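You operate a simulated robot arm through the tools that you are given. There is no shell and no other tool.

Carry out the task below with a simulated robot arm. There is one attempt and no reset: what you move stays moved.

Task
Move the beads from the blue plate to the grey plate by keys.
Fine: take the comb from seat one, PULL at seat two, MIX at seat five, hang the comb back.

The check looks at the end state, three seconds after you hand in, the way a careful person would. Anything else that was tipped, shoved, dropped, spilled or broken makes it a failure.

Robot
A 7-joint arm with a two-finger parallel gripper, fixed in place. Base frame: the origin is at the foot of the arm, x ahead of it, y to its left, z up. Units: m, degrees, N and s.
With the tool pointing down near the work surface it reaches from about 0.42 to 0.92 m from the base axis. Its first joint turns from -143.0 to 143.0 degrees. Payload 3 kg.
The tool frame sits at the grasp point between the pads (the TCP): z along the fingers, y along the line on which they close. The tips reach 0.03 m beyond it. The gripper opens to 0.094 m. The fingers are 0.028 m wide and 0.01 m thick; the gripper's body (0.05 by 0.096 m) begins 0.055 m behind the TCP.
Orientation is that of the tool frame in the base frame, as a unit quaternion [x, y, z, w]. With the fingers straight down and closing along the base's y, the tool's x points along the base's -x, its y along +y and its z along -z.

Tools
- The arm moves only by the tool arm_command. Its argument "deltas" is one flat list of numbers, 7 for each row, row after row: the opening, from 0 (shut) to 1 (fully open), then the shift along the tool's x, y, z in units of 50 mm (1.0 is 50 mm), then the turn, a rotation vector about the tool's x, y, z in units of 8 degrees (1.0 is 8 degrees). In form: [fingers, tx, ty, tz, ax, ay, az, fingers, tx, ty, tz, ax, ay, az, ...]. A call has 1 to 20 rows; each row shifts and turns the commanded pose from where the row before left it, along the tool's axes as they then stand. A call with a number of a shift or a turn outside -1 to 1 is refused whole. Rows are played at 5 a second. More than 0.05 m and 8.6 degrees between two rows, or a gripper value outside its range, and nothing of the call is played. A pose out of reach is approached as far as the arm can. The call stops where the force on the tool passes 40 N (or 10 N more than at its start, if that is more) or the arm is blocked; 0.2 s more then pass. Each finger travels about 0.072 m/s and halts on what it meets, pressing with about 25 N; the grip force reading is that of the motor and also rises with nothing between the fingers. The clock runs only during rows and for 0.2 s after the last one: add rows that do not move to give the fingers time. The reply holds the time, the measured pose of the TCP, the force on the tool along the base axes, the opening and the grip force, in the units named above and with some noise, with the torque about the TCP (base axes, N m) and any sound that the robot's microphone picked up, and new pictures: "views" is both (left out), scene, wrist or none.
- Cameras (640 x 400 px; columns grow to the right, rows downward): "scene" is fixed at [0.0543, -0.5058, 1.5499]; the picture's right is [0.65, -0.76, 0.00], its down [-0.27, -0.23, -0.93] and it looks along [0.71, 0.61, -0.36] (base axes); focal length 340 px, centre (320, 200). "wrist" rides on the gripper at [0.076, 0.014, -0.102] in the tool frame; the picture's right is [-0.18, 0.98, 0.00], its down [-0.75, -0.14, -0.64] and it looks along [-0.63, -0.12, 0.77] (tool axes); focal length 243 px, centre (320, 200). There is no depth. A picture from a camera that has moved, and an enlarged one, comes with that camera's place and axes in the base frame and with its lens. The place of the scene camera against the robot may be out by one fixed shift of up to 0.025 m in any direction.
- close_up(camera, box): a new picture of the part [left, top, right, bottom] of that camera's present view, enlarged. The clock stands still meanwhile.
- close_job(): hands the job in; it is judged then, once.

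Places have to be worked out from the pictures, the camera data and where the tool is seen. Open the gripper and draw the arm clear of the work before you hand the job in, unless the task says otherwise.

The tools are called after "Emit:" by a JSON object that holds its "fn" and its "kwargs". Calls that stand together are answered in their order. arm_command: Moves the arm, as the interface text tells. Its arguments: {"type":"object","properties":{"deltas":{"type":"array","items":{"type":"number"}},"views":{"type":"string","enum":["both","scene","wrist","none"]}},"required":["deltas"]} The other tools are called the same way: close_up (camera, box) takes an enlarged picture of a part of a camera's view; close_job () hands the job in.

At the start:

```text
time_s: 0.0
eef_pos: [0.3531, 0.2785, 1.2854]
tool_rot: [0.0, 1.0, 0.0, 0.0]
wrist_force: [-0.8, 0.8, 0.7]
torque: [0.0, 0.0, 0.02]
gripper_width: 0.0939
grip_force: 0.0
```

scene: 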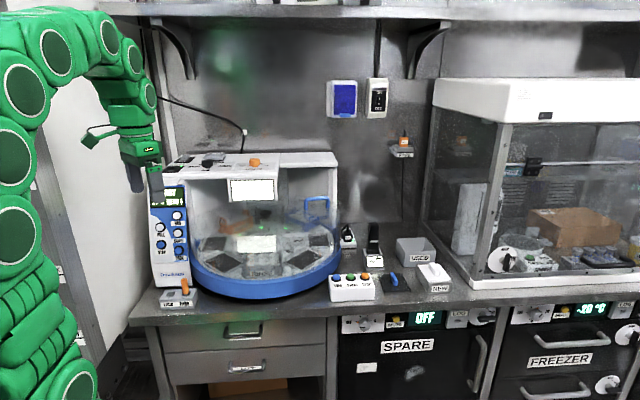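
wrist: 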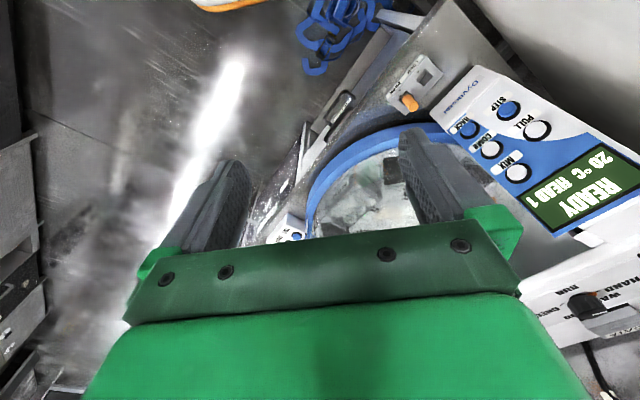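

I start by looking closely at the machine and the bench before moving anything.

Emit:
{"fn": "close_up", "kwargs": {"camera": "scene", "box": [140, 140, 350, 315]}}

Emit:
{"fn": "close_up", "kwargs": {"camera": "scene", "box": [320, 210, 460, 310]}}

Emit:
{"fn": "close_up", "kwargs": {"camera": "scene", "box": [140, 175, 220, 310]}}

Emit:
{"fn": "close_up", "kwargs": {"camera": "wrist", "box": [240, 0, 640, 250]}}

```text
2.29 times, centred on (245, 228) of scene
camera zoom: at [0.0543, -0.5058, 1.5499], right [0.65, -0.76, 0.0], down [-0.27, -0.23, -0.93], along [0.71, 0.61, -0.36], focal length 777 px, centre (491, 137)
```

zoom: 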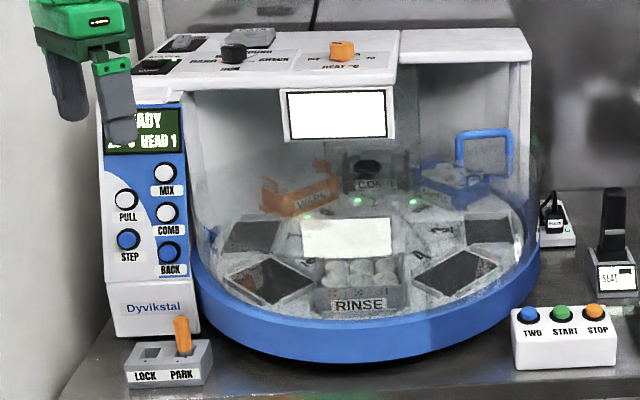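

```text
4.00 times, centred on (390, 260) of scene
camera zoom: at [0.0543, -0.5058, 1.5499], right [0.65, -0.76, 0.0], down [-0.27, -0.23, -0.93], along [0.71, 0.61, -0.36], focal length 1360 px, centre (40, -40)
```

zoom: 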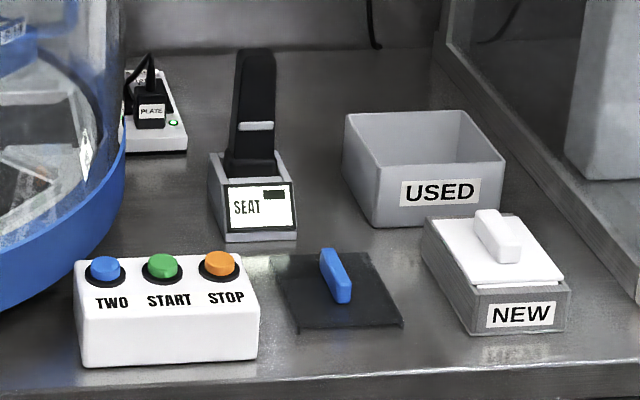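

```text
2.96 times, centred on (180, 242) of scene
camera zoom: at [0.0543, -0.5058, 1.5499], right [0.65, -0.76, 0.0], down [-0.27, -0.23, -0.93], along [0.71, 0.61, -0.36], focal length 1008 px, centre (735, 74)
```

zoom: 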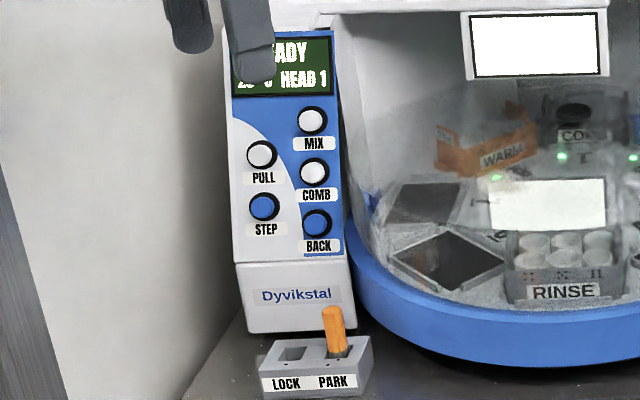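

```text
1.60 times, centred on (440, 125) of wrist
camera zoom: at [0.2765, 0.2929, 1.3881], right [0.18, 0.98, 0.0], down [0.75, -0.14, 0.64], along [0.63, -0.12, -0.77], focal length 388 px, centre (128, 320)
```

zoom: 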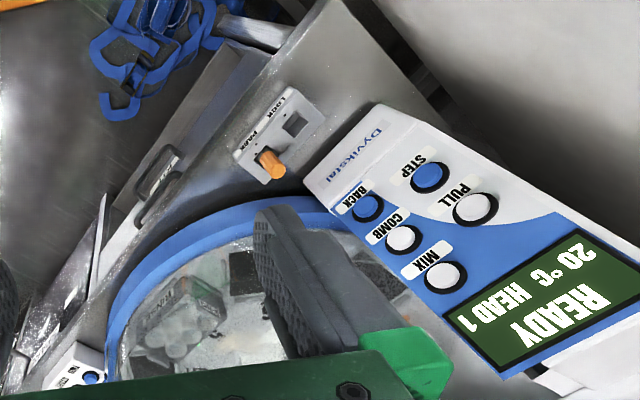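

I zoom in on the top panel, the display and other details before moving.

Emit:
{"fn": "close_up", "kwargs": {"camera": "wrist", "box": [500, 240, 640, 400]}}

Emit:
{"fn": "close_up", "kwargs": {"camera": "scene", "box": [160, 140, 290, 200]}}

Emit:
{"fn": "close_up", "kwargs": {"camera": "scene", "box": [190, 190, 340, 290]}}

Emit:
{"fn": "close_up", "kwargs": {"camera": "scene", "box": [320, 70, 440, 180]}}

```text
2.50 times, centred on (570, 320) of wrist
camera zoom: at [0.2765, 0.2929, 1.3881], right [0.18, 0.98, 0.0], down [0.75, -0.14, 0.64], along [0.63, -0.12, -0.77], focal length 606 px, centre (-305, -100)
```

zoom: 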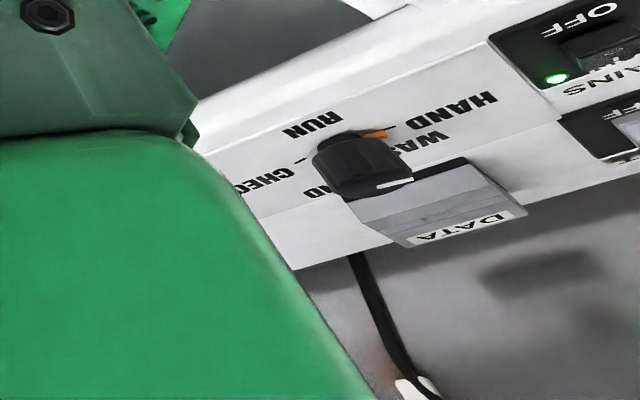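

```text
4.92 times, centred on (225, 170) of scene
camera zoom: at [0.0543, -0.5058, 1.5499], right [0.65, -0.76, 0.0], down [-0.27, -0.23, -0.93], along [0.71, 0.61, -0.36], focal length 1674 px, centre (788, 348)
```

zoom: 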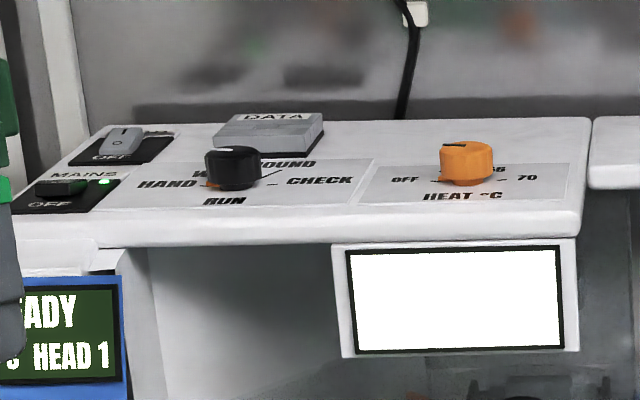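

```text
4.00 times, centred on (265, 240) of scene
camera zoom: at [0.0543, -0.5058, 1.5499], right [0.65, -0.76, 0.0], down [-0.27, -0.23, -0.93], along [0.71, 0.61, -0.36], focal length 1360 px, centre (540, 40)
```

zoom: 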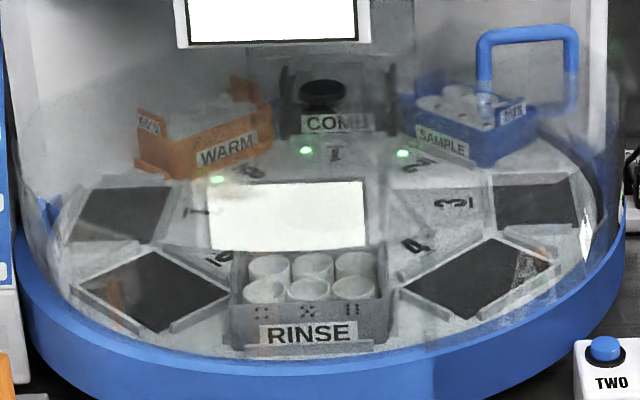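

```text
3.64 times, centred on (380, 125) of scene
camera zoom: at [0.0543, -0.5058, 1.5499], right [0.65, -0.76, 0.0], down [-0.27, -0.23, -0.93], along [0.71, 0.61, -0.36], focal length 1236 px, centre (102, 473)
```

zoom: 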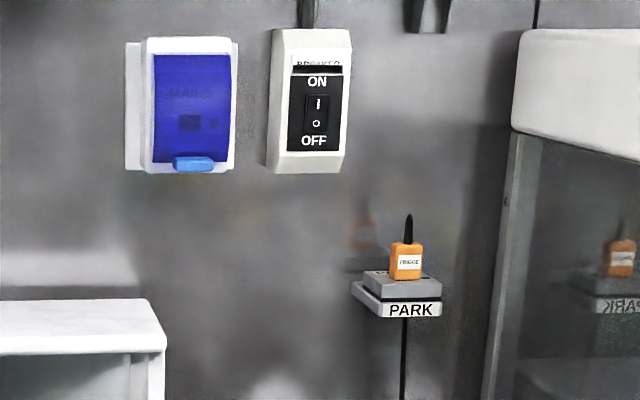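

The carousel shows COMB at seat 1, SAMPLE (blue) at 2, RINSE (grey) at 5, and WARM (orange) at 8, and the display reads HEAD 1. I need to read the mode dial and locate the keys, so I move the wrist sideways and up, away from the machine, to get a second view.

Emit:
{"fn": "arm_command", "kwargs": {"deltas": [1, 0, 0.8, -0.6, 0, 0, 0, 1, 0, 0.8, -0.6, 0, 0, 0, 1, 0, 0.8, -0.6, 0, 0, 0, 1, 0, 0, 0, 0, 0, 0], "views": "both"}}

```text
time_s: 1.0
eef_pos: [0.3525, 0.3677, 1.3526]
tool_rot: [0.0, 1.0, 0.0, 0.001]
wrist_force: [-0.6, 0.3, 0.5]
torque: [-0.02, -0.02, -0.03]
gripper_width: 0.0939
grip_force: 0.1
out of reach, approached as far as the arm can: row 3
camera wrist: at [0.2758, 0.3816, 1.4532], right [0.18, 0.98, 0.0], down [0.75, -0.14, 0.64], along [0.63, -0.12, -0.77], focal length 243 px, centre (320, 200)
```

scene: 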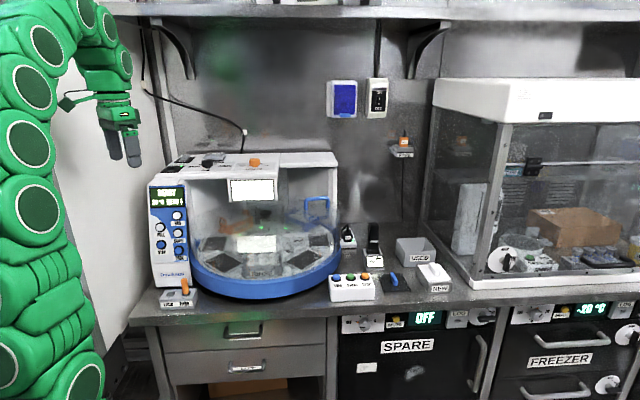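
wrist: 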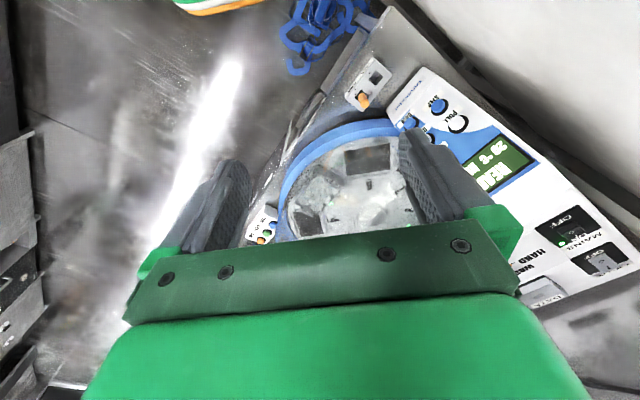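

The arm is near its upper reach here; I zoom in on the panel and top dial from this view.

Emit:
{"fn": "close_up", "kwargs": {"camera": "wrist", "box": [380, 60, 540, 200]}}

Emit:
{"fn": "close_up", "kwargs": {"camera": "wrist", "box": [500, 190, 640, 310]}}

Emit:
{"fn": "close_up", "kwargs": {"camera": "scene", "box": [145, 175, 205, 255]}}

Emit:
{"fn": "close_up", "kwargs": {"camera": "scene", "box": [170, 145, 280, 185]}}

```text
2.86 times, centred on (460, 130) of wrist
camera zoom: at [0.2758, 0.3816, 1.4532], right [0.18, 0.98, 0.0], down [0.75, -0.14, 0.64], along [0.63, -0.12, -0.77], focal length 693 px, centre (-80, 400)
```

zoom: 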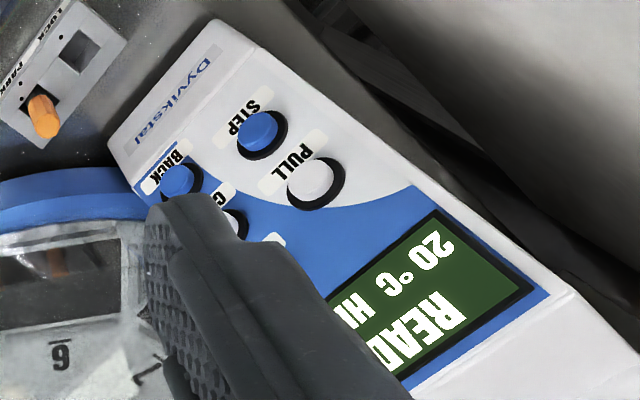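

```text
3.33 times, centred on (570, 250) of wrist
camera zoom: at [0.2758, 0.3816, 1.4532], right [0.18, 0.98, 0.0], down [0.75, -0.14, 0.64], along [0.63, -0.12, -0.77], focal length 809 px, centre (-513, 33)
```

zoom: 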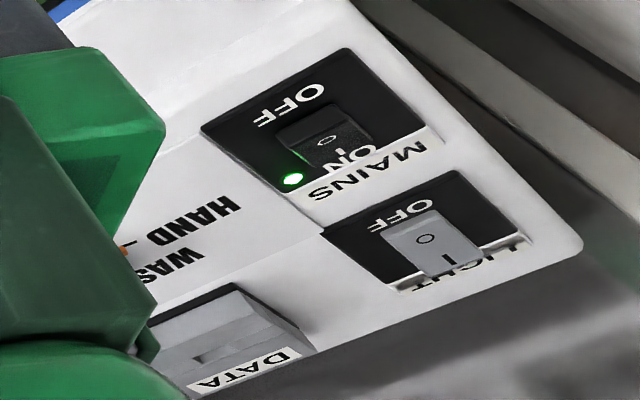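

```text
5.00 times, centred on (175, 215) of scene
camera zoom: at [0.0543, -0.5058, 1.5499], right [0.65, -0.76, 0.0], down [-0.27, -0.23, -0.93], along [0.71, 0.61, -0.36], focal length 1700 px, centre (1045, 125)
```

zoom: 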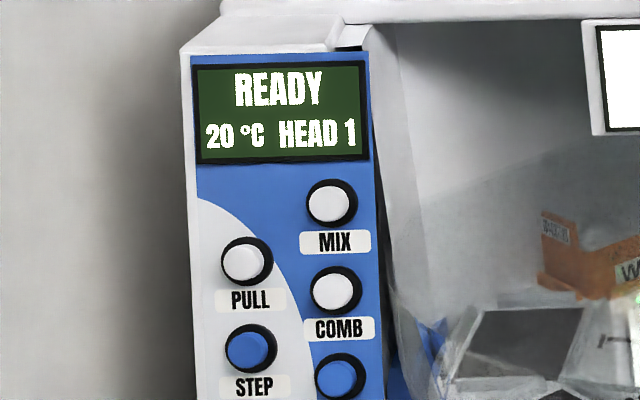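

```text
5.82 times, centred on (225, 165) of scene
camera zoom: at [0.0543, -0.5058, 1.5499], right [0.65, -0.76, 0.0], down [-0.27, -0.23, -0.93], along [0.71, 0.61, -0.36], focal length 1978 px, centre (873, 404)
```

zoom: 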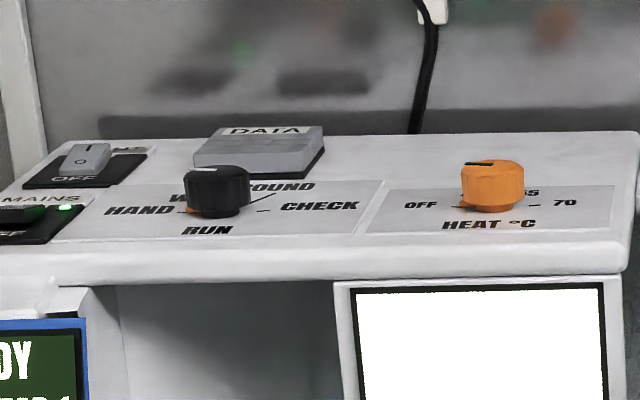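

The heater dial's wedge seems to be at OFF and the mode dial's wedge at HAND, but I'm not certain. The machine faces roughly toward the arm base, so I yaw the tool about 48° so that the wrist camera faces the key panel squarely.

Emit:
{"fn": "arm_command", "kwargs": {"deltas": [1, 0, 0, 0.5, 0, 0, -1, 1, 0, 0, 0.5, 0, 0, -1, 1, 0, 0, 0, 0, 0, -1, 1, 0, 0, 0, 0, 0, -1, 1, 0, 0, 0, 0, 0, -1, 1, 0, 0, 0, 0, 0, -1, 1, 0, 0, 0, 0, 0, 0], "views": "both"}}

```text
time_s: 2.6
eef_pos: [0.3515, 0.3663, 1.303]
tool_rot: [-0.408, 0.913, 0.001, 0.0]
wrist_force: [-0.3, 0.8, -0.7]
torque: [0.01, -0.02, 0.0]
gripper_width: 0.0942
grip_force: 0.2
camera wrist: at [0.2905, 0.319, 1.4043], right [-0.61, 0.79, 0.0], down [0.61, 0.47, 0.64], along [0.51, 0.39, -0.77], focal length 243 px, centre (320, 200)
```

scene: 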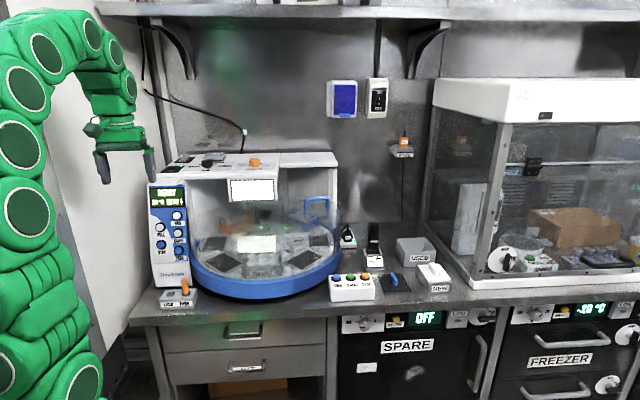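
wrist: 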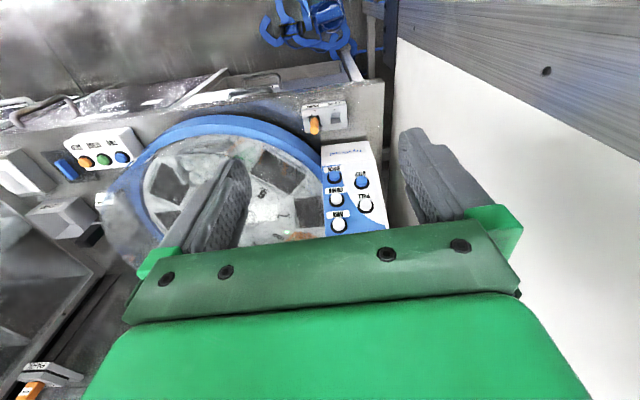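

The panel now lies straight ahead between the fingers. I zoom in to locate the keys precisely.

Emit:
{"fn": "close_up", "kwargs": {"camera": "wrist", "box": [290, 90, 410, 250]}}

Emit:
{"fn": "close_up", "kwargs": {"camera": "wrist", "box": [0, 90, 330, 260]}}

```text
2.50 times, centred on (350, 170) of wrist
camera zoom: at [0.2905, 0.319, 1.4043], right [-0.61, 0.79, 0.0], down [0.61, 0.47, 0.64], along [0.51, 0.39, -0.77], focal length 606 px, centre (245, 275)
```

zoom: 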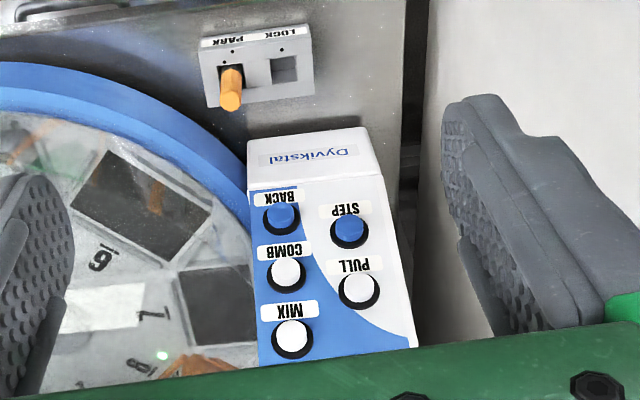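

```text
1.94 times, centred on (165, 175) of wrist
camera zoom: at [0.2905, 0.319, 1.4043], right [-0.61, 0.79, 0.0], down [0.61, 0.47, 0.64], along [0.51, 0.39, -0.77], focal length 470 px, centre (621, 248)
```

zoom: 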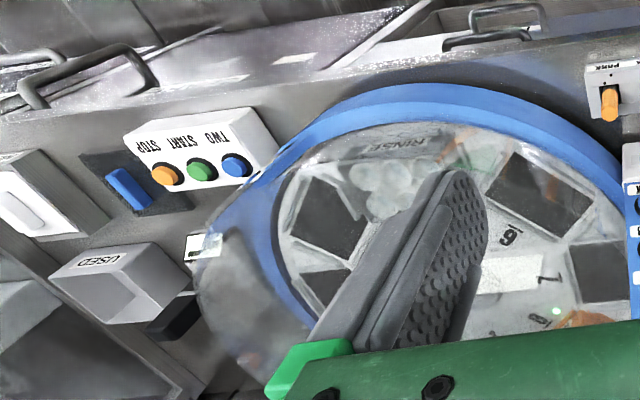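

The keys are at roughly: STEP (0.483, 0.580, 0.963), PULL (0.495, 0.592, 1.024), MIX (0.542, 0.557, 1.064), COMB (0.532, 0.548, 1.004), on a panel leaning back about 16° and facing the base. Before pressing anything I tilt the tool outward 24° to look at the mode dial on top.

Emit:
{"fn": "arm_command", "kwargs": {"deltas": [1, -0.6, 0, -0.4, 0, 0, 0, 1, 0, 0, 0, 0, -1, 0, 1, 0, 0, 0, 0, -1, 0, 1, 0, 0, 0, 0, -1, 0, 1, 0, 0, 0, 0, 0, 0], "views": "wrist"}}

```text
time_s: 3.8
eef_pos: [0.3756, 0.3866, 1.3266]
tool_rot: [-0.393, 0.895, 0.11, 0.181]
wrist_force: [0.5, 0.4, 0.0]
torque: [-0.02, -0.02, -0.02]
gripper_width: 0.0939
grip_force: 0.0
camera wrist: at [0.2928, 0.3103, 1.3874], right [-0.61, 0.78, 0.13], down [0.42, 0.19, 0.89], along [0.67, 0.6, -0.44], focal length 243 px, centre (320, 200)
```

wrist: 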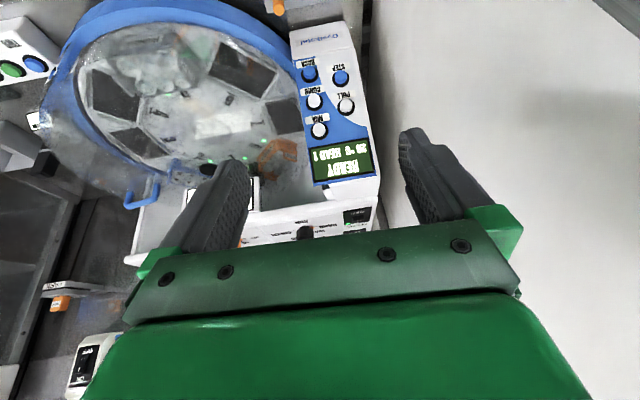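

The dial is just at the gripper's edge; I zoom in, then will tilt a bit more to see it fully.

Emit:
{"fn": "close_up", "kwargs": {"camera": "wrist", "box": [240, 180, 400, 260]}}

Emit:
{"fn": "arm_command", "kwargs": {"deltas": [1, 0, 0, -0.3, 0, -1, 0, 1, 0, 0, 0, 0, -1, 0, 1, 0, 0, 0, 0, 0, 0], "views": "wrist"}}

```text
4.00 times, centred on (320, 220) of wrist
camera zoom: at [0.2928, 0.3103, 1.3874], right [-0.61, 0.78, 0.13], down [0.42, 0.19, 0.89], along [0.67, 0.6, -0.44], focal length 970 px, centre (320, 120)
```

zoom: 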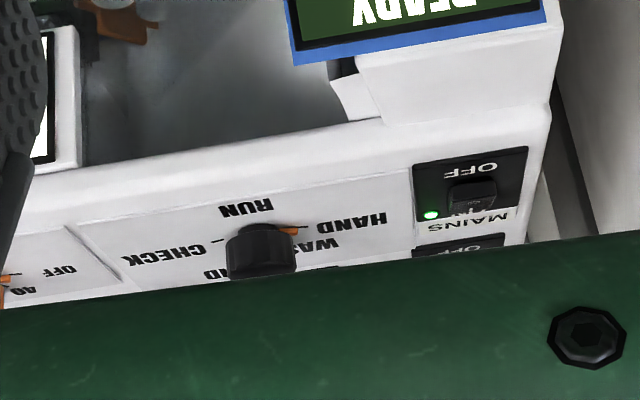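

```text
time_s: 4.6
eef_pos: [0.3718, 0.3842, 1.334]
tool_rot: [-0.373, 0.863, 0.173, 0.294]
wrist_force: [0.1, -1.1, -0.2]
torque: [0.01, -0.01, -0.03]
gripper_width: 0.0939
grip_force: 0.0
camera wrist: at [0.2804, 0.2995, 1.3646], right [-0.63, 0.75, 0.19], down [0.28, -0.02, 0.96], along [0.72, 0.66, -0.2], focal length 243 px, centre (320, 200)
```

wrist: 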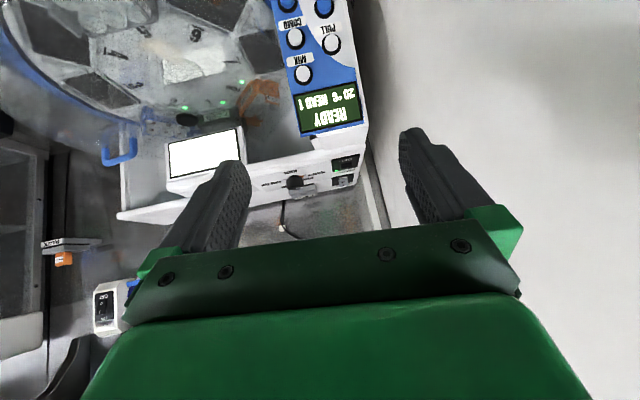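

The dial is now in clear view; I zoom in on it.

Emit:
{"fn": "close_up", "kwargs": {"camera": "wrist", "box": [250, 140, 370, 220]}}

Emit:
{"fn": "close_up", "kwargs": {"camera": "wrist", "box": [80, 60, 280, 190]}}

```text
5.00 times, centred on (310, 180) of wrist
camera zoom: at [0.2804, 0.2995, 1.3646], right [-0.63, 0.75, 0.19], down [0.28, -0.02, 0.96], along [0.72, 0.66, -0.2], focal length 1213 px, centre (370, 300)
```

zoom: 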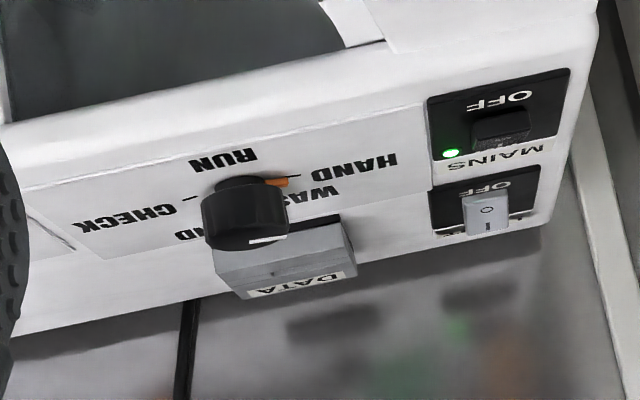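

```text
3.08 times, centred on (180, 125) of wrist
camera zoom: at [0.2804, 0.2995, 1.3646], right [-0.63, 0.75, 0.19], down [0.28, -0.02, 0.96], along [0.72, 0.66, -0.2], focal length 746 px, centre (751, 431)
```

zoom: 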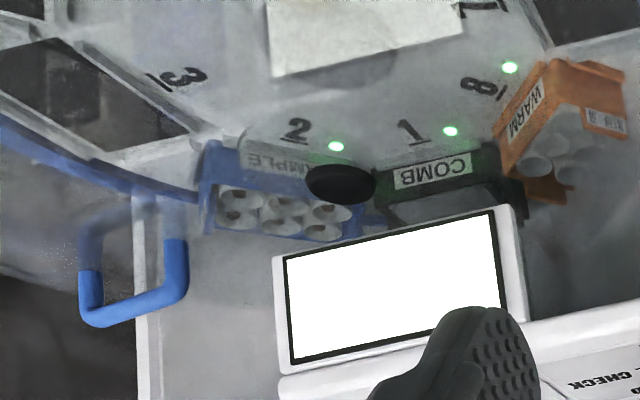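

The pointer and the knob's line both sit at HAND, MAINS is on, and the display says READY, so the keys should work as they are. I close the fingers, tilt the tool to about 56°, and start descending toward a point well in front of the panel.

Emit:
{"fn": "arm_command", "kwargs": {"deltas": [0, 0, 0, 0, 0, -1, 0, 0, 0, 0, 0, 0, -1, 0, 0, 0.46, 0, 0.74, 0, 0, 0, 0, 0.46, 0, 0.74, 0, 0, 0, 0, 0.46, 0, 0.74, 0, 0, 0, 0, 0.46, 0, 0.74, 0, 0, 0, 0, 0, 0, 0, 0, 0, 0], "views": "both"}}

```text
time_s: 6.2
eef_pos: [0.4158, 0.4363, 1.1787]
tool_rot: [-0.36, 0.806, 0.189, 0.43]
wrist_force: [0.1, 0.7, -0.3]
torque: [0.0, 0.0, 0.01]
gripper_width: 0.0001
grip_force: 24.9
camera wrist: at [0.3192, 0.3511, 1.1712], right [-0.66, 0.73, 0.15], down [0.03, -0.17, 0.98], along [0.75, 0.66, 0.09], focal length 243 px, centre (320, 200)
```

scene: 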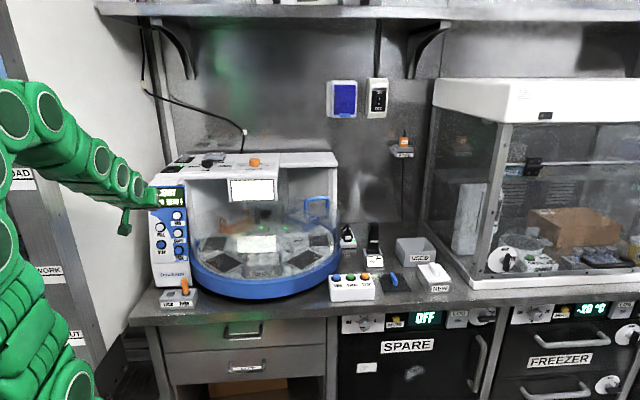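
wrist: 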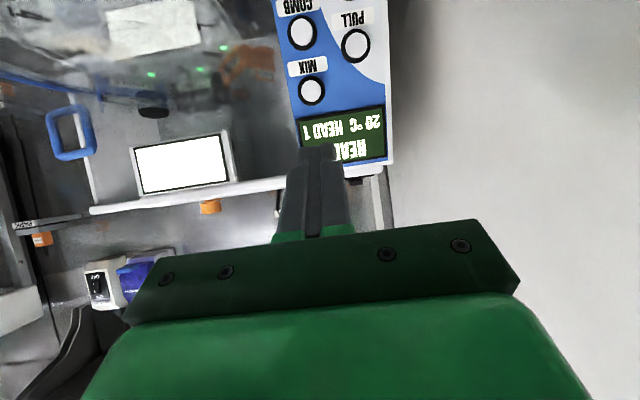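

The tool is level and tilted 56°, and the fingers are shut. Triangulating with this lower view puts COMB near (0.523, 0.538, 1.02), MIX near (0.538, 0.554, 1.07) and PULL near (0.490, 0.584, 1.035). I move to about 4 cm in front of COMB.

Emit:
{"fn": "arm_command", "kwargs": {"deltas": [0, 0.25, -0.053, 0.7, 0, 0, 0, 0, 0.25, -0.053, 0.7, 0, 0, 0, 0, 0.25, -0.053, 0.7, 0, 0, 0, 0, 0.25, -0.053, 0.7, 0, 0, 0, 0, 0, 0, 0, 0, 0, 0], "views": "both"}}

```text
time_s: 7.4
eef_pos: [0.4831, 0.4946, 1.059]
tool_rot: [-0.359, 0.806, 0.191, 0.429]
wrist_force: [0.5, -1.0, -1.2]
torque: [-0.03, -0.02, 0.02]
gripper_width: 0.0
grip_force: 24.7
camera wrist: at [0.3876, 0.4099, 1.0517], right [-0.66, 0.73, 0.15], down [0.03, -0.18, 0.98], along [0.75, 0.66, 0.1], focal length 243 px, centre (320, 200)
```

scene: 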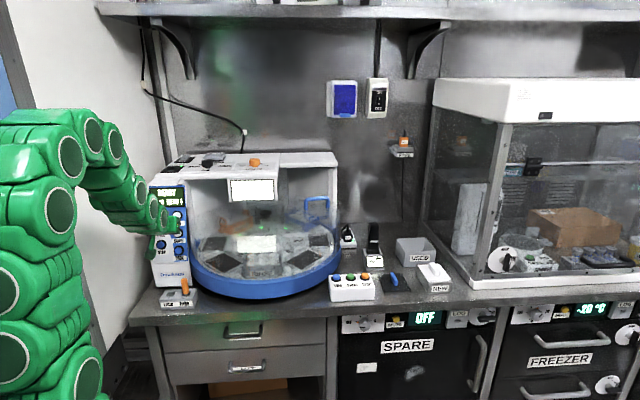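
wrist: 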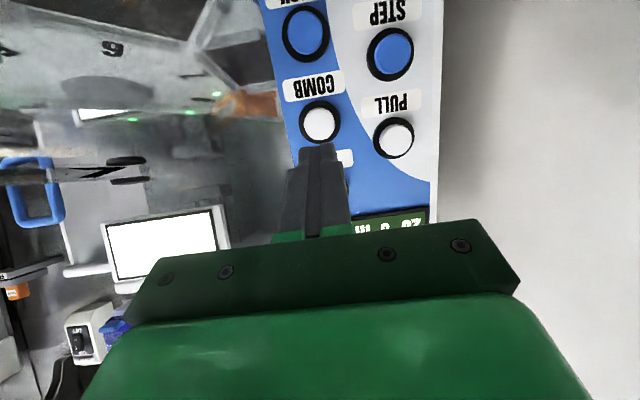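

COMB's cap refines to about (0.528, 0.544, 1.010). I tilt another 12° so the fingertips meet the key face flat, line up with COMB, and go to about 1.5 cm from it.

Emit:
{"fn": "arm_command", "kwargs": {"deltas": [0, 0.2, 0, 0, 0, -1, 0, 0, 0.21, 0, 0, 0, -0.5, 0, 0, 0, 0, 0.35, 0, 0, 0, 0, 0, 0, 0.35, 0, 0, 0, 0, 0, 0, 0, 0, 0, 0], "views": "both"}}

```text
time_s: 8.6
eef_pos: [0.4989, 0.5129, 1.029]
tool_rot: [-0.337, 0.758, 0.227, 0.51]
wrist_force: [-0.2, -0.5, 0.2]
torque: [-0.01, 0.0, 0.0]
gripper_width: 0.0002
grip_force: 24.8
camera wrist: at [0.4054, 0.43, 0.9948], right [-0.68, 0.71, 0.17], down [-0.11, -0.33, 0.94], along [0.72, 0.62, 0.3], focal length 243 px, centre (320, 200)
```

scene: 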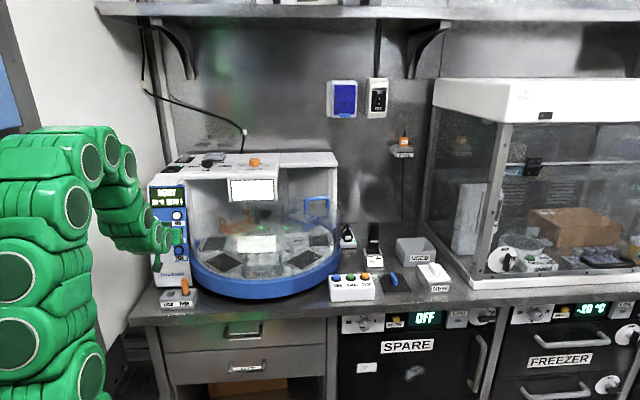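
wrist: 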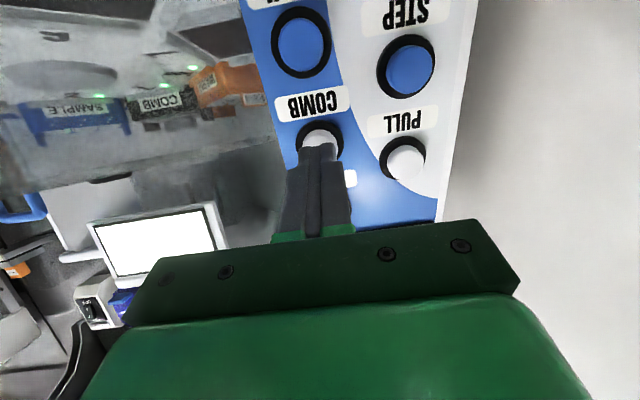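

The fingertips look lined up with COMB; I zoom in to check before pressing.

Emit:
{"fn": "close_up", "kwargs": {"camera": "wrist", "box": [250, 80, 410, 220]}}

Emit:
{"fn": "close_up", "kwargs": {"camera": "scene", "box": [120, 170, 220, 270]}}

```text
2.86 times, centred on (330, 150) of wrist
camera zoom: at [0.4054, 0.43, 0.9948], right [-0.68, 0.71, 0.17], down [-0.11, -0.33, 0.94], along [0.72, 0.62, 0.3], focal length 693 px, centre (291, 343)
```

zoom: 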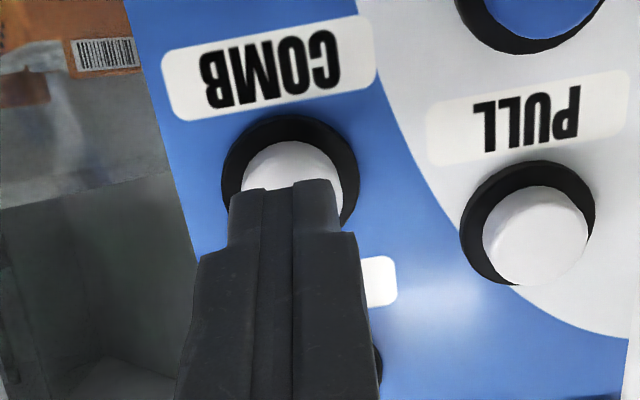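

```text
4.00 times, centred on (170, 220) of scene
camera zoom: at [0.0543, -0.5058, 1.5499], right [0.65, -0.76, 0.0], down [-0.27, -0.23, -0.93], along [0.71, 0.61, -0.36], focal length 1360 px, centre (920, 120)
```

zoom: 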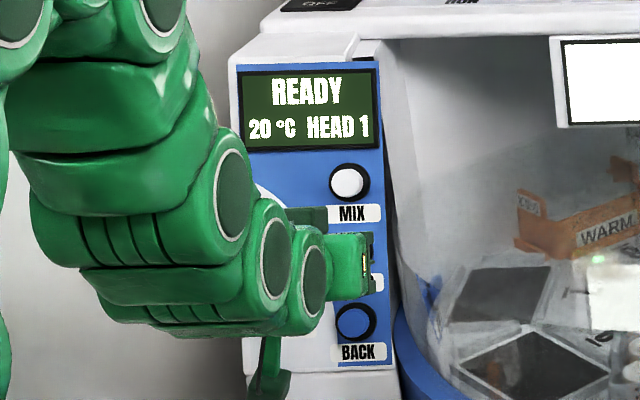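

Alignment looks good and the display remains readable in the scene view (READY, HEAD 1). I press COMB by advancing in small steps while watching the force.

Emit:
{"fn": "arm_command", "kwargs": {"deltas": [0, 0, 0, 0.1, 0, 0, 0, 0, 0, 0, 0.1, 0, 0, 0, 0, 0, 0, 0.04, 0, 0, 0, 0, 0, 0, 0, 0, 0, 0], "views": "both"}}

```text
time_s: 9.6
eef_pos: [0.5045, 0.5205, 1.0233]
tool_rot: [-0.337, 0.758, 0.227, 0.511]
wrist_force: [-0.9, -0.6, 0.4]
torque: [0.01, 0.02, 0.0]
gripper_width: 0.0
grip_force: 25.1
camera wrist: at [0.4119, 0.438, 0.9892], right [-0.68, 0.71, 0.17], down [-0.1, -0.33, 0.94], along [0.72, 0.62, 0.3], focal length 243 px, centre (320, 200)
```

scene: 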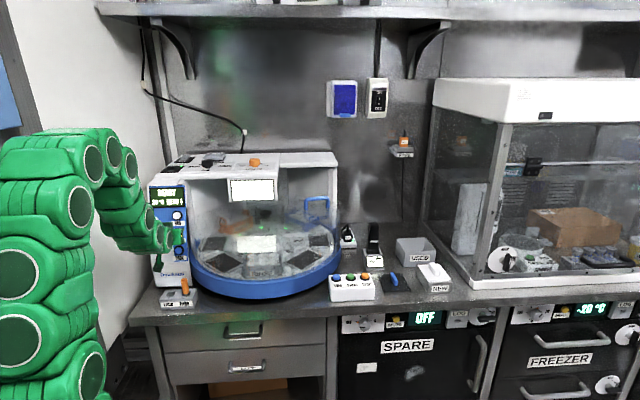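
wrist: 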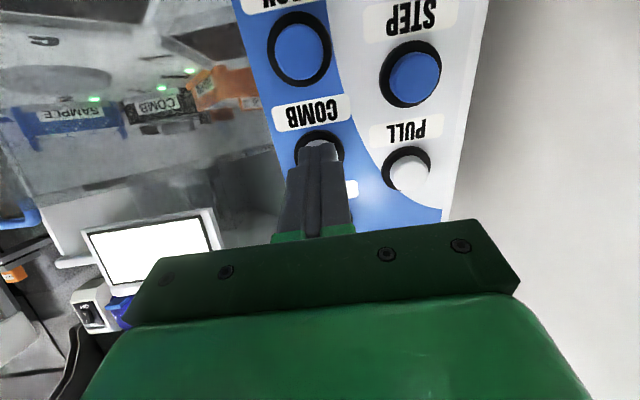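

No contact yet. I zoom in to check the vertical alignment of the tips on the cap.

Emit:
{"fn": "close_up", "kwargs": {"camera": "wrist", "box": [260, 100, 440, 220]}}

```text
3.33 times, centred on (350, 160) of wrist
camera zoom: at [0.4119, 0.438, 0.9892], right [-0.68, 0.71, 0.17], down [-0.1, -0.33, 0.94], along [0.72, 0.62, 0.3], focal length 809 px, centre (220, 333)
```

zoom: 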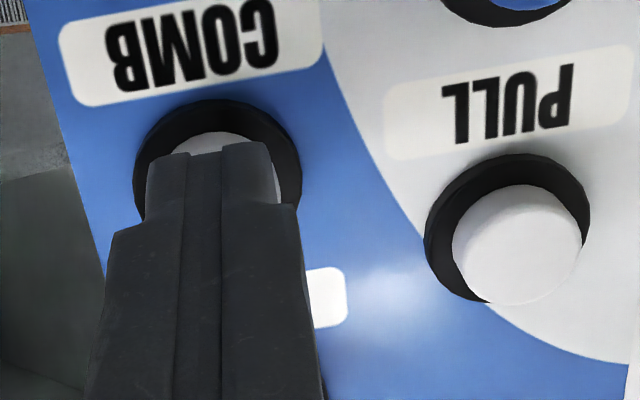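

The tips are about 5 mm high on the cap, so I nudge them down slightly and keep advancing in small steps.

Emit:
{"fn": "arm_command", "kwargs": {"deltas": [0, 0.09, 0.03, 0, 0, 0, 0, 0, 0, 0, 0.06, 0, 0, 0, 0, 0, 0, 0.06, 0, 0, 0, 0, 0, 0, 0, 0, 0, 0], "views": "scene"}}

```text
time_s: 10.6
eef_pos: [0.5059, 0.5242, 1.0165]
tool_rot: [-0.337, 0.757, 0.228, 0.511]
wrist_force: [-2.0, -3.0, 2.5]
torque: [0.08, -0.02, -0.04]
gripper_width: 0.0
grip_force: 25.0
heard: click
```

scene: 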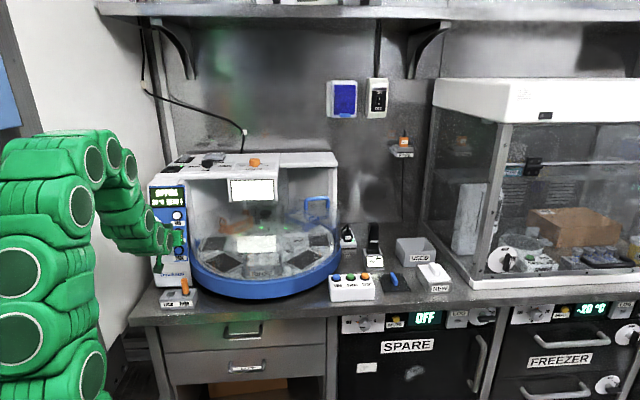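

A click was heard at about 4 N. I check the display.

Emit:
{"fn": "close_up", "kwargs": {"camera": "scene", "box": [140, 170, 220, 220]}}

Emit:
{"fn": "close_up", "kwargs": {"camera": "scene", "box": [190, 170, 340, 290]}}

```text
8.00 times, centred on (180, 195) of scene
camera zoom: at [0.0543, -0.5058, 1.5499], right [0.65, -0.76, 0.0], down [-0.27, -0.23, -0.93], along [0.71, 0.61, -0.36], focal length 2720 px, centre (1440, 240)
```

zoom: 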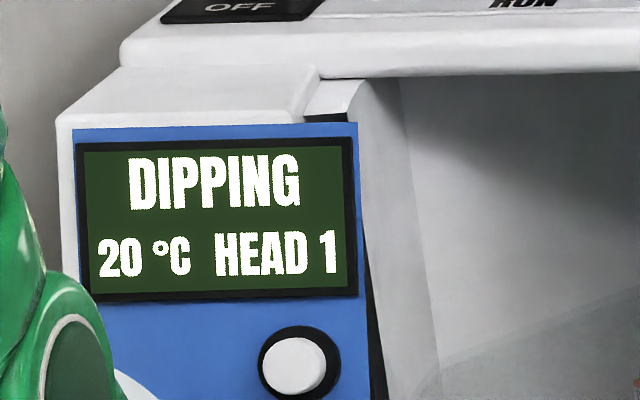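

```text
3.33 times, centred on (265, 230) of scene
camera zoom: at [0.0543, -0.5058, 1.5499], right [0.65, -0.76, 0.0], down [-0.27, -0.23, -0.93], along [0.71, 0.61, -0.36], focal length 1134 px, centre (503, 100)
```

zoom: 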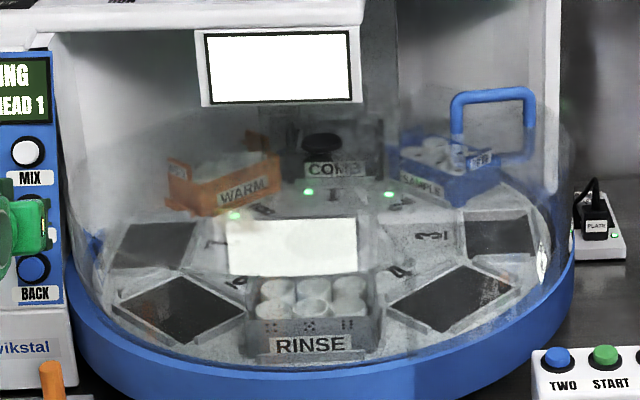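

The display says DIPPING, so COMB was accepted. I retract straight back 2.5 cm and wait for it to finish.

Emit:
{"fn": "arm_command", "kwargs": {"deltas": [0, 0, 0, -0.25, 0, 0, 0, 0, 0, 0, -0.25, 0, 0, 0, 0, 0, 0, 0, 0, 0, 0, 0, 0, 0, 0, 0, 0, 0, 0, 0, 0, 0, 0, 0, 0, 0, 0, 0, 0, 0, 0, 0, 0, 0, 0, 0, 0, 0, 0], "views": "both"}}

Emit:
{"fn": "close_up", "kwargs": {"camera": "scene", "box": [140, 170, 340, 290]}}

```text
time_s: 12.2
eef_pos: [0.491, 0.5059, 1.0249]
tool_rot: [-0.337, 0.758, 0.227, 0.51]
wrist_force: [0.5, -0.2, 0.3]
torque: [0.01, 0.01, 0.01]
gripper_width: 0.0
grip_force: 25.1
camera wrist: at [0.3978, 0.424, 0.9919], right [-0.68, 0.71, 0.17], down [-0.1, -0.33, 0.94], along [0.72, 0.62, 0.3], focal length 243 px, centre (320, 200)
```

scene: 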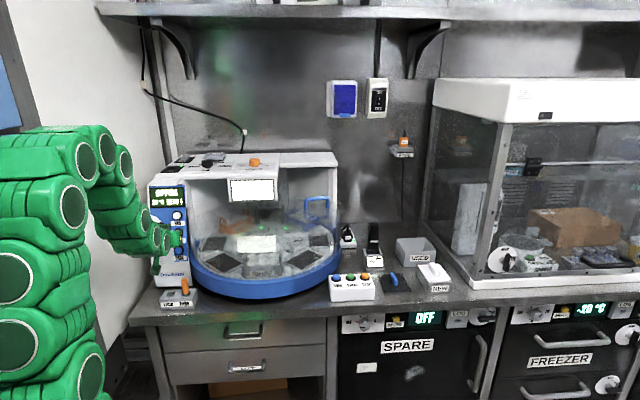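
wrist: 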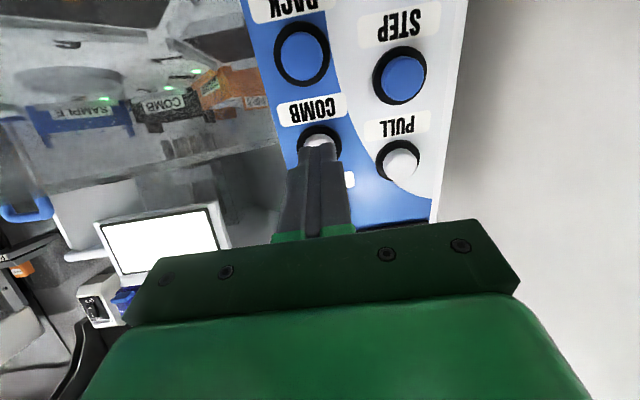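

```text
3.20 times, centred on (240, 230) of scene
camera zoom: at [0.0543, -0.5058, 1.5499], right [0.65, -0.76, 0.0], down [-0.27, -0.23, -0.93], along [0.71, 0.61, -0.36], focal length 1088 px, centre (576, 104)
```

zoom: 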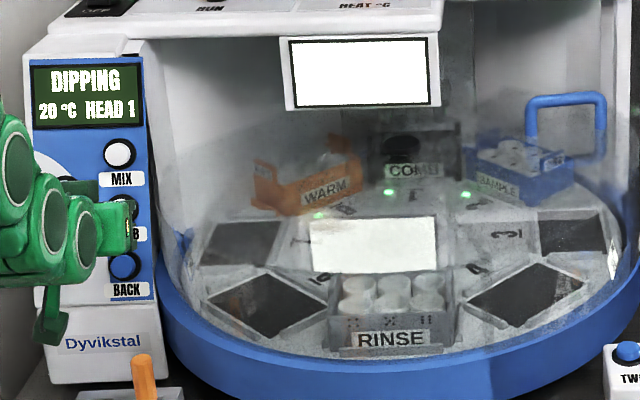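

Still DIPPING. While it runs I move the fingertips in front of STEP, staying about 3 cm off the panel, without touching anything.

Emit:
{"fn": "arm_command", "kwargs": {"deltas": [0, 0, 0, -0.2, 0, 0, 0, 0, 0.32, 0.54, 0, 0, 0, 0, 0, 0.32, 0.54, 0, 0, 0, 0, 0, 0, 0, 0, 0, 0, 0, 0, 0, 0, 0, 0, 0, 0], "views": "both"}}

Emit:
{"fn": "close_up", "kwargs": {"camera": "scene", "box": [140, 170, 340, 290]}}

Emit:
{"fn": "close_up", "kwargs": {"camera": "wrist", "box": [220, 60, 480, 220]}}

```text
time_s: 13.4
eef_pos: [0.4343, 0.5275, 0.9994]
tool_rot: [-0.336, 0.757, 0.227, 0.512]
wrist_force: [0.3, -0.4, 0.6]
torque: [-0.03, 0.02, 0.0]
gripper_width: 0.0
grip_force: 25.4
camera wrist: at [0.3421, 0.444, 0.9656], right [-0.68, 0.71, 0.17], down [-0.1, -0.33, 0.94], along [0.72, 0.62, 0.3], focal length 243 px, centre (320, 200)
```

scene: 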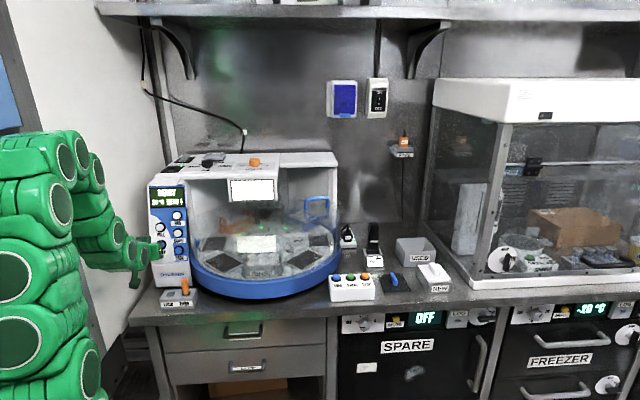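
wrist: 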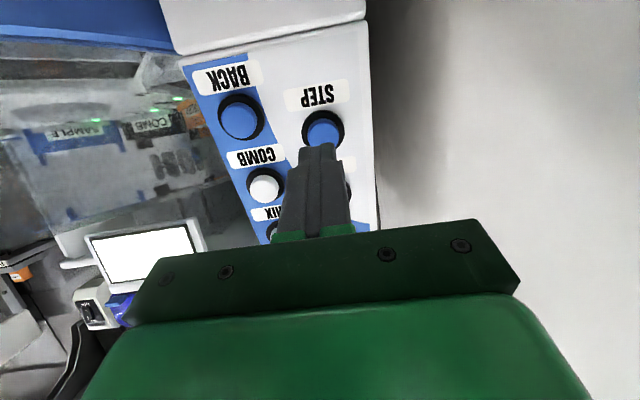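

```text
3.20 times, centred on (240, 230) of scene
camera zoom: at [0.0543, -0.5058, 1.5499], right [0.65, -0.76, 0.0], down [-0.27, -0.23, -0.93], along [0.71, 0.61, -0.36], focal length 1088 px, centre (576, 104)
```

zoom: 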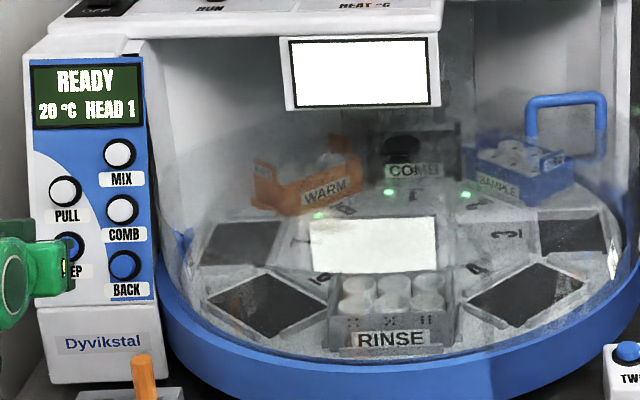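

```text
2.46 times, centred on (350, 140) of wrist
camera zoom: at [0.3421, 0.444, 0.9656], right [-0.68, 0.71, 0.17], down [-0.1, -0.33, 0.94], along [0.72, 0.62, 0.3], focal length 597 px, centre (246, 348)
```

zoom: 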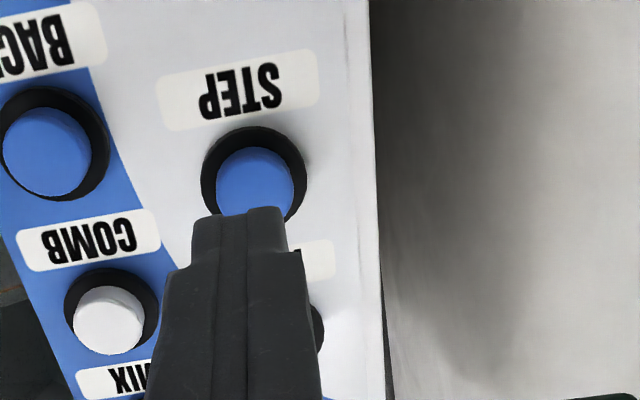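

READY again at HEAD 1. Before stepping, I check through the window whether the head has taken the comb.

Emit:
{"fn": "close_up", "kwargs": {"camera": "wrist", "box": [0, 40, 230, 230]}}

Emit:
{"fn": "close_up", "kwargs": {"camera": "scene", "box": [215, 170, 315, 240]}}

```text
2.11 times, centred on (115, 135) of wrist
camera zoom: at [0.3421, 0.444, 0.9656], right [-0.68, 0.71, 0.17], down [-0.1, -0.33, 0.94], along [0.72, 0.62, 0.3], focal length 511 px, centre (752, 337)
```

zoom: 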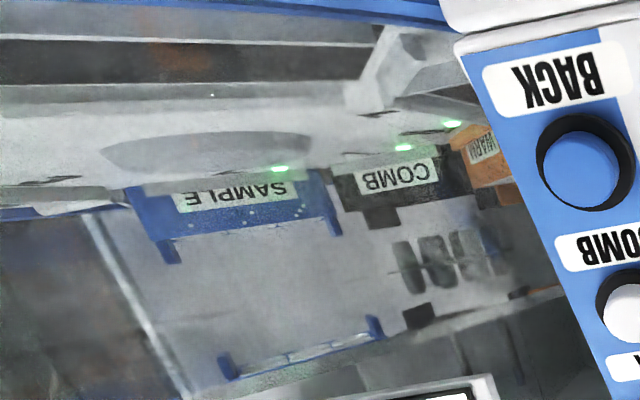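

```text
5.71 times, centred on (265, 205) of scene
camera zoom: at [0.0543, -0.5058, 1.5499], right [0.65, -0.76, 0.0], down [-0.27, -0.23, -0.93], along [0.71, 0.61, -0.36], focal length 1943 px, centre (634, 171)
```

zoom: 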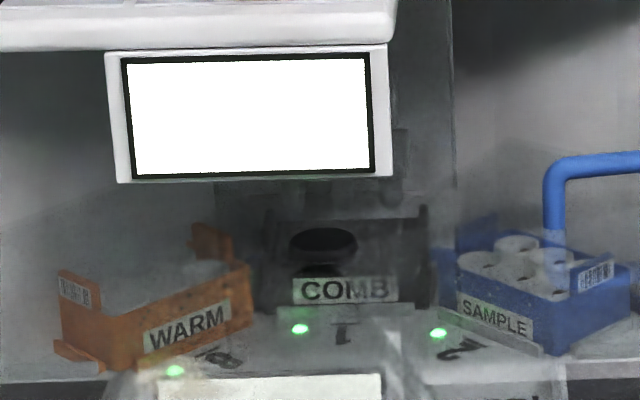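

The head now carries the comb sleeves above the COMB rack. STEP's cap refines to about 3.7 cm ahead along the tool axis, so I press it in slow steps.

Emit:
{"fn": "arm_command", "kwargs": {"deltas": [0, 0.02, 0.016, 0.3, 0, 0, 0, 0, 0, 0, 0.26, 0, 0, 0, 0, 0, 0, 0.08, 0, 0, 0, 0, 0, 0, 0.06, 0, 0, 0, 0, 0, 0, 0.06, 0, 0, 0, 0, 0, 0, 0, 0, 0, 0], "views": "both"}}

Emit:
{"fn": "close_up", "kwargs": {"camera": "scene", "box": [140, 170, 340, 290]}}

```text
time_s: 14.8
eef_pos: [0.4602, 0.554, 0.9829]
tool_rot: [-0.337, 0.758, 0.226, 0.511]
wrist_force: [-1.6, -2.1, 1.6]
torque: [0.03, -0.06, 0.0]
gripper_width: 0.0
grip_force: 25.2
heard: click
camera wrist: at [0.3663, 0.4709, 0.95], right [-0.68, 0.71, 0.17], down [-0.1, -0.33, 0.94], along [0.72, 0.62, 0.3], focal length 243 px, centre (320, 200)
```

scene: 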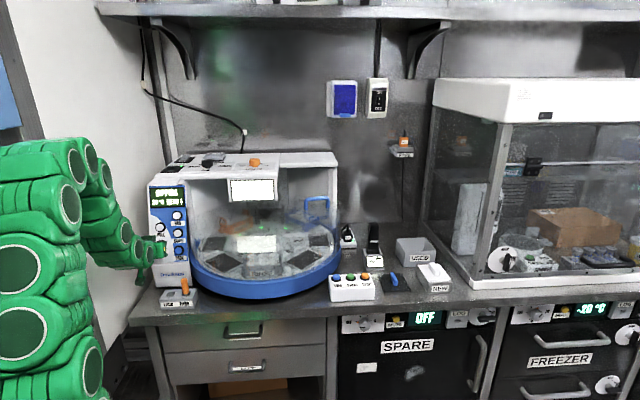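
wrist: 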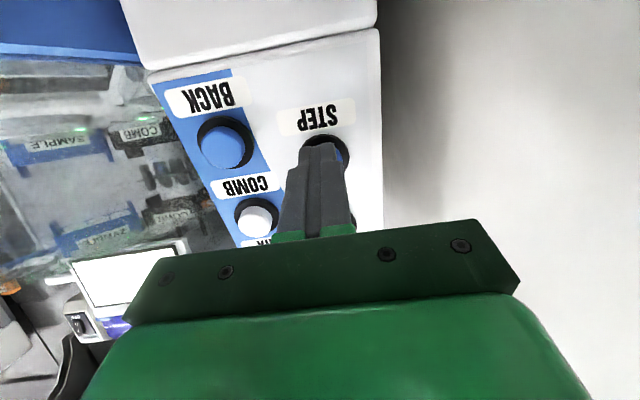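

```text
3.20 times, centred on (240, 230) of scene
camera zoom: at [0.0543, -0.5058, 1.5499], right [0.65, -0.76, 0.0], down [-0.27, -0.23, -0.93], along [0.71, 0.61, -0.36], focal length 1088 px, centre (576, 104)
```

zoom: 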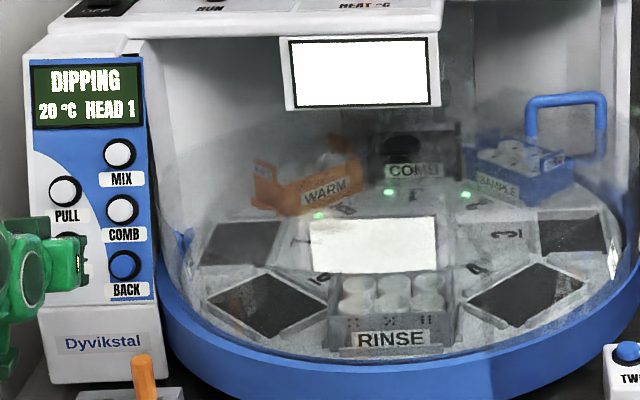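

Click heard on STEP; the display shows DIPPING (a busy state). I retract and wait to see where the head ends up.

Emit:
{"fn": "arm_command", "kwargs": {"deltas": [0, 0, 0, -0.25, 0, 0, 0, 0, 0, 0, -0.25, 0, 0, 0, 0, 0, 0, 0, 0, 0, 0, 0, 0, 0, 0, 0, 0, 0, 0, 0, 0, 0, 0, 0, 0, 0, 0, 0, 0, 0, 0, 0, 0, 0, 0, 0, 0, 0, 0, 0, 0, 0, 0, 0, 0, 0], "views": "both"}}

Emit:
{"fn": "close_up", "kwargs": {"camera": "scene", "box": [140, 170, 340, 290]}}

```text
time_s: 16.6
eef_pos: [0.443, 0.5355, 0.9931]
tool_rot: [-0.337, 0.757, 0.227, 0.511]
wrist_force: [0.5, -0.6, -0.5]
torque: [-0.05, 0.01, 0.0]
gripper_width: 0.0
grip_force: 25.5
camera wrist: at [0.3502, 0.453, 0.9594], right [-0.68, 0.71, 0.17], down [-0.1, -0.33, 0.94], along [0.72, 0.62, 0.3], focal length 243 px, centre (320, 200)
```

scene: 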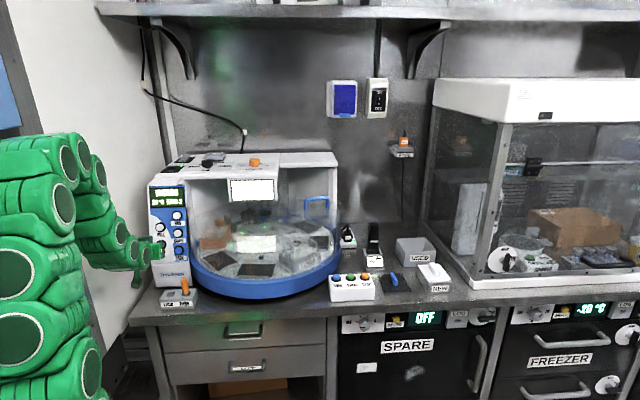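
wrist: 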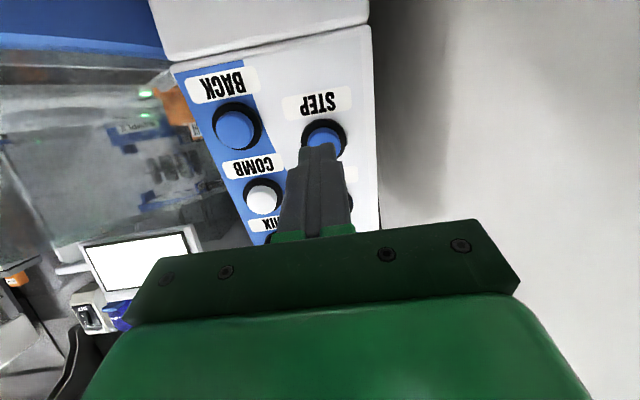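

```text
3.20 times, centred on (240, 230) of scene
camera zoom: at [0.0543, -0.5058, 1.5499], right [0.65, -0.76, 0.0], down [-0.27, -0.23, -0.93], along [0.71, 0.61, -0.36], focal length 1088 px, centre (576, 104)
```

zoom: 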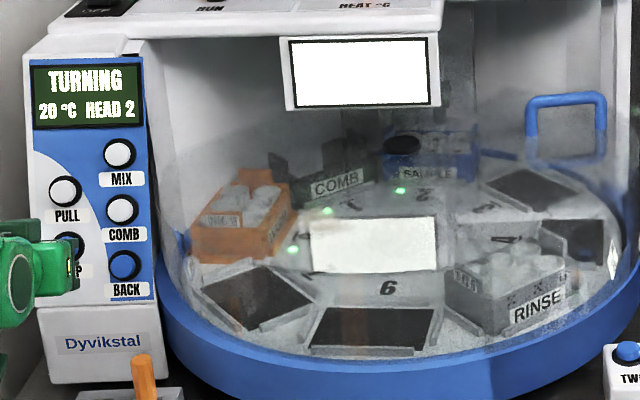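

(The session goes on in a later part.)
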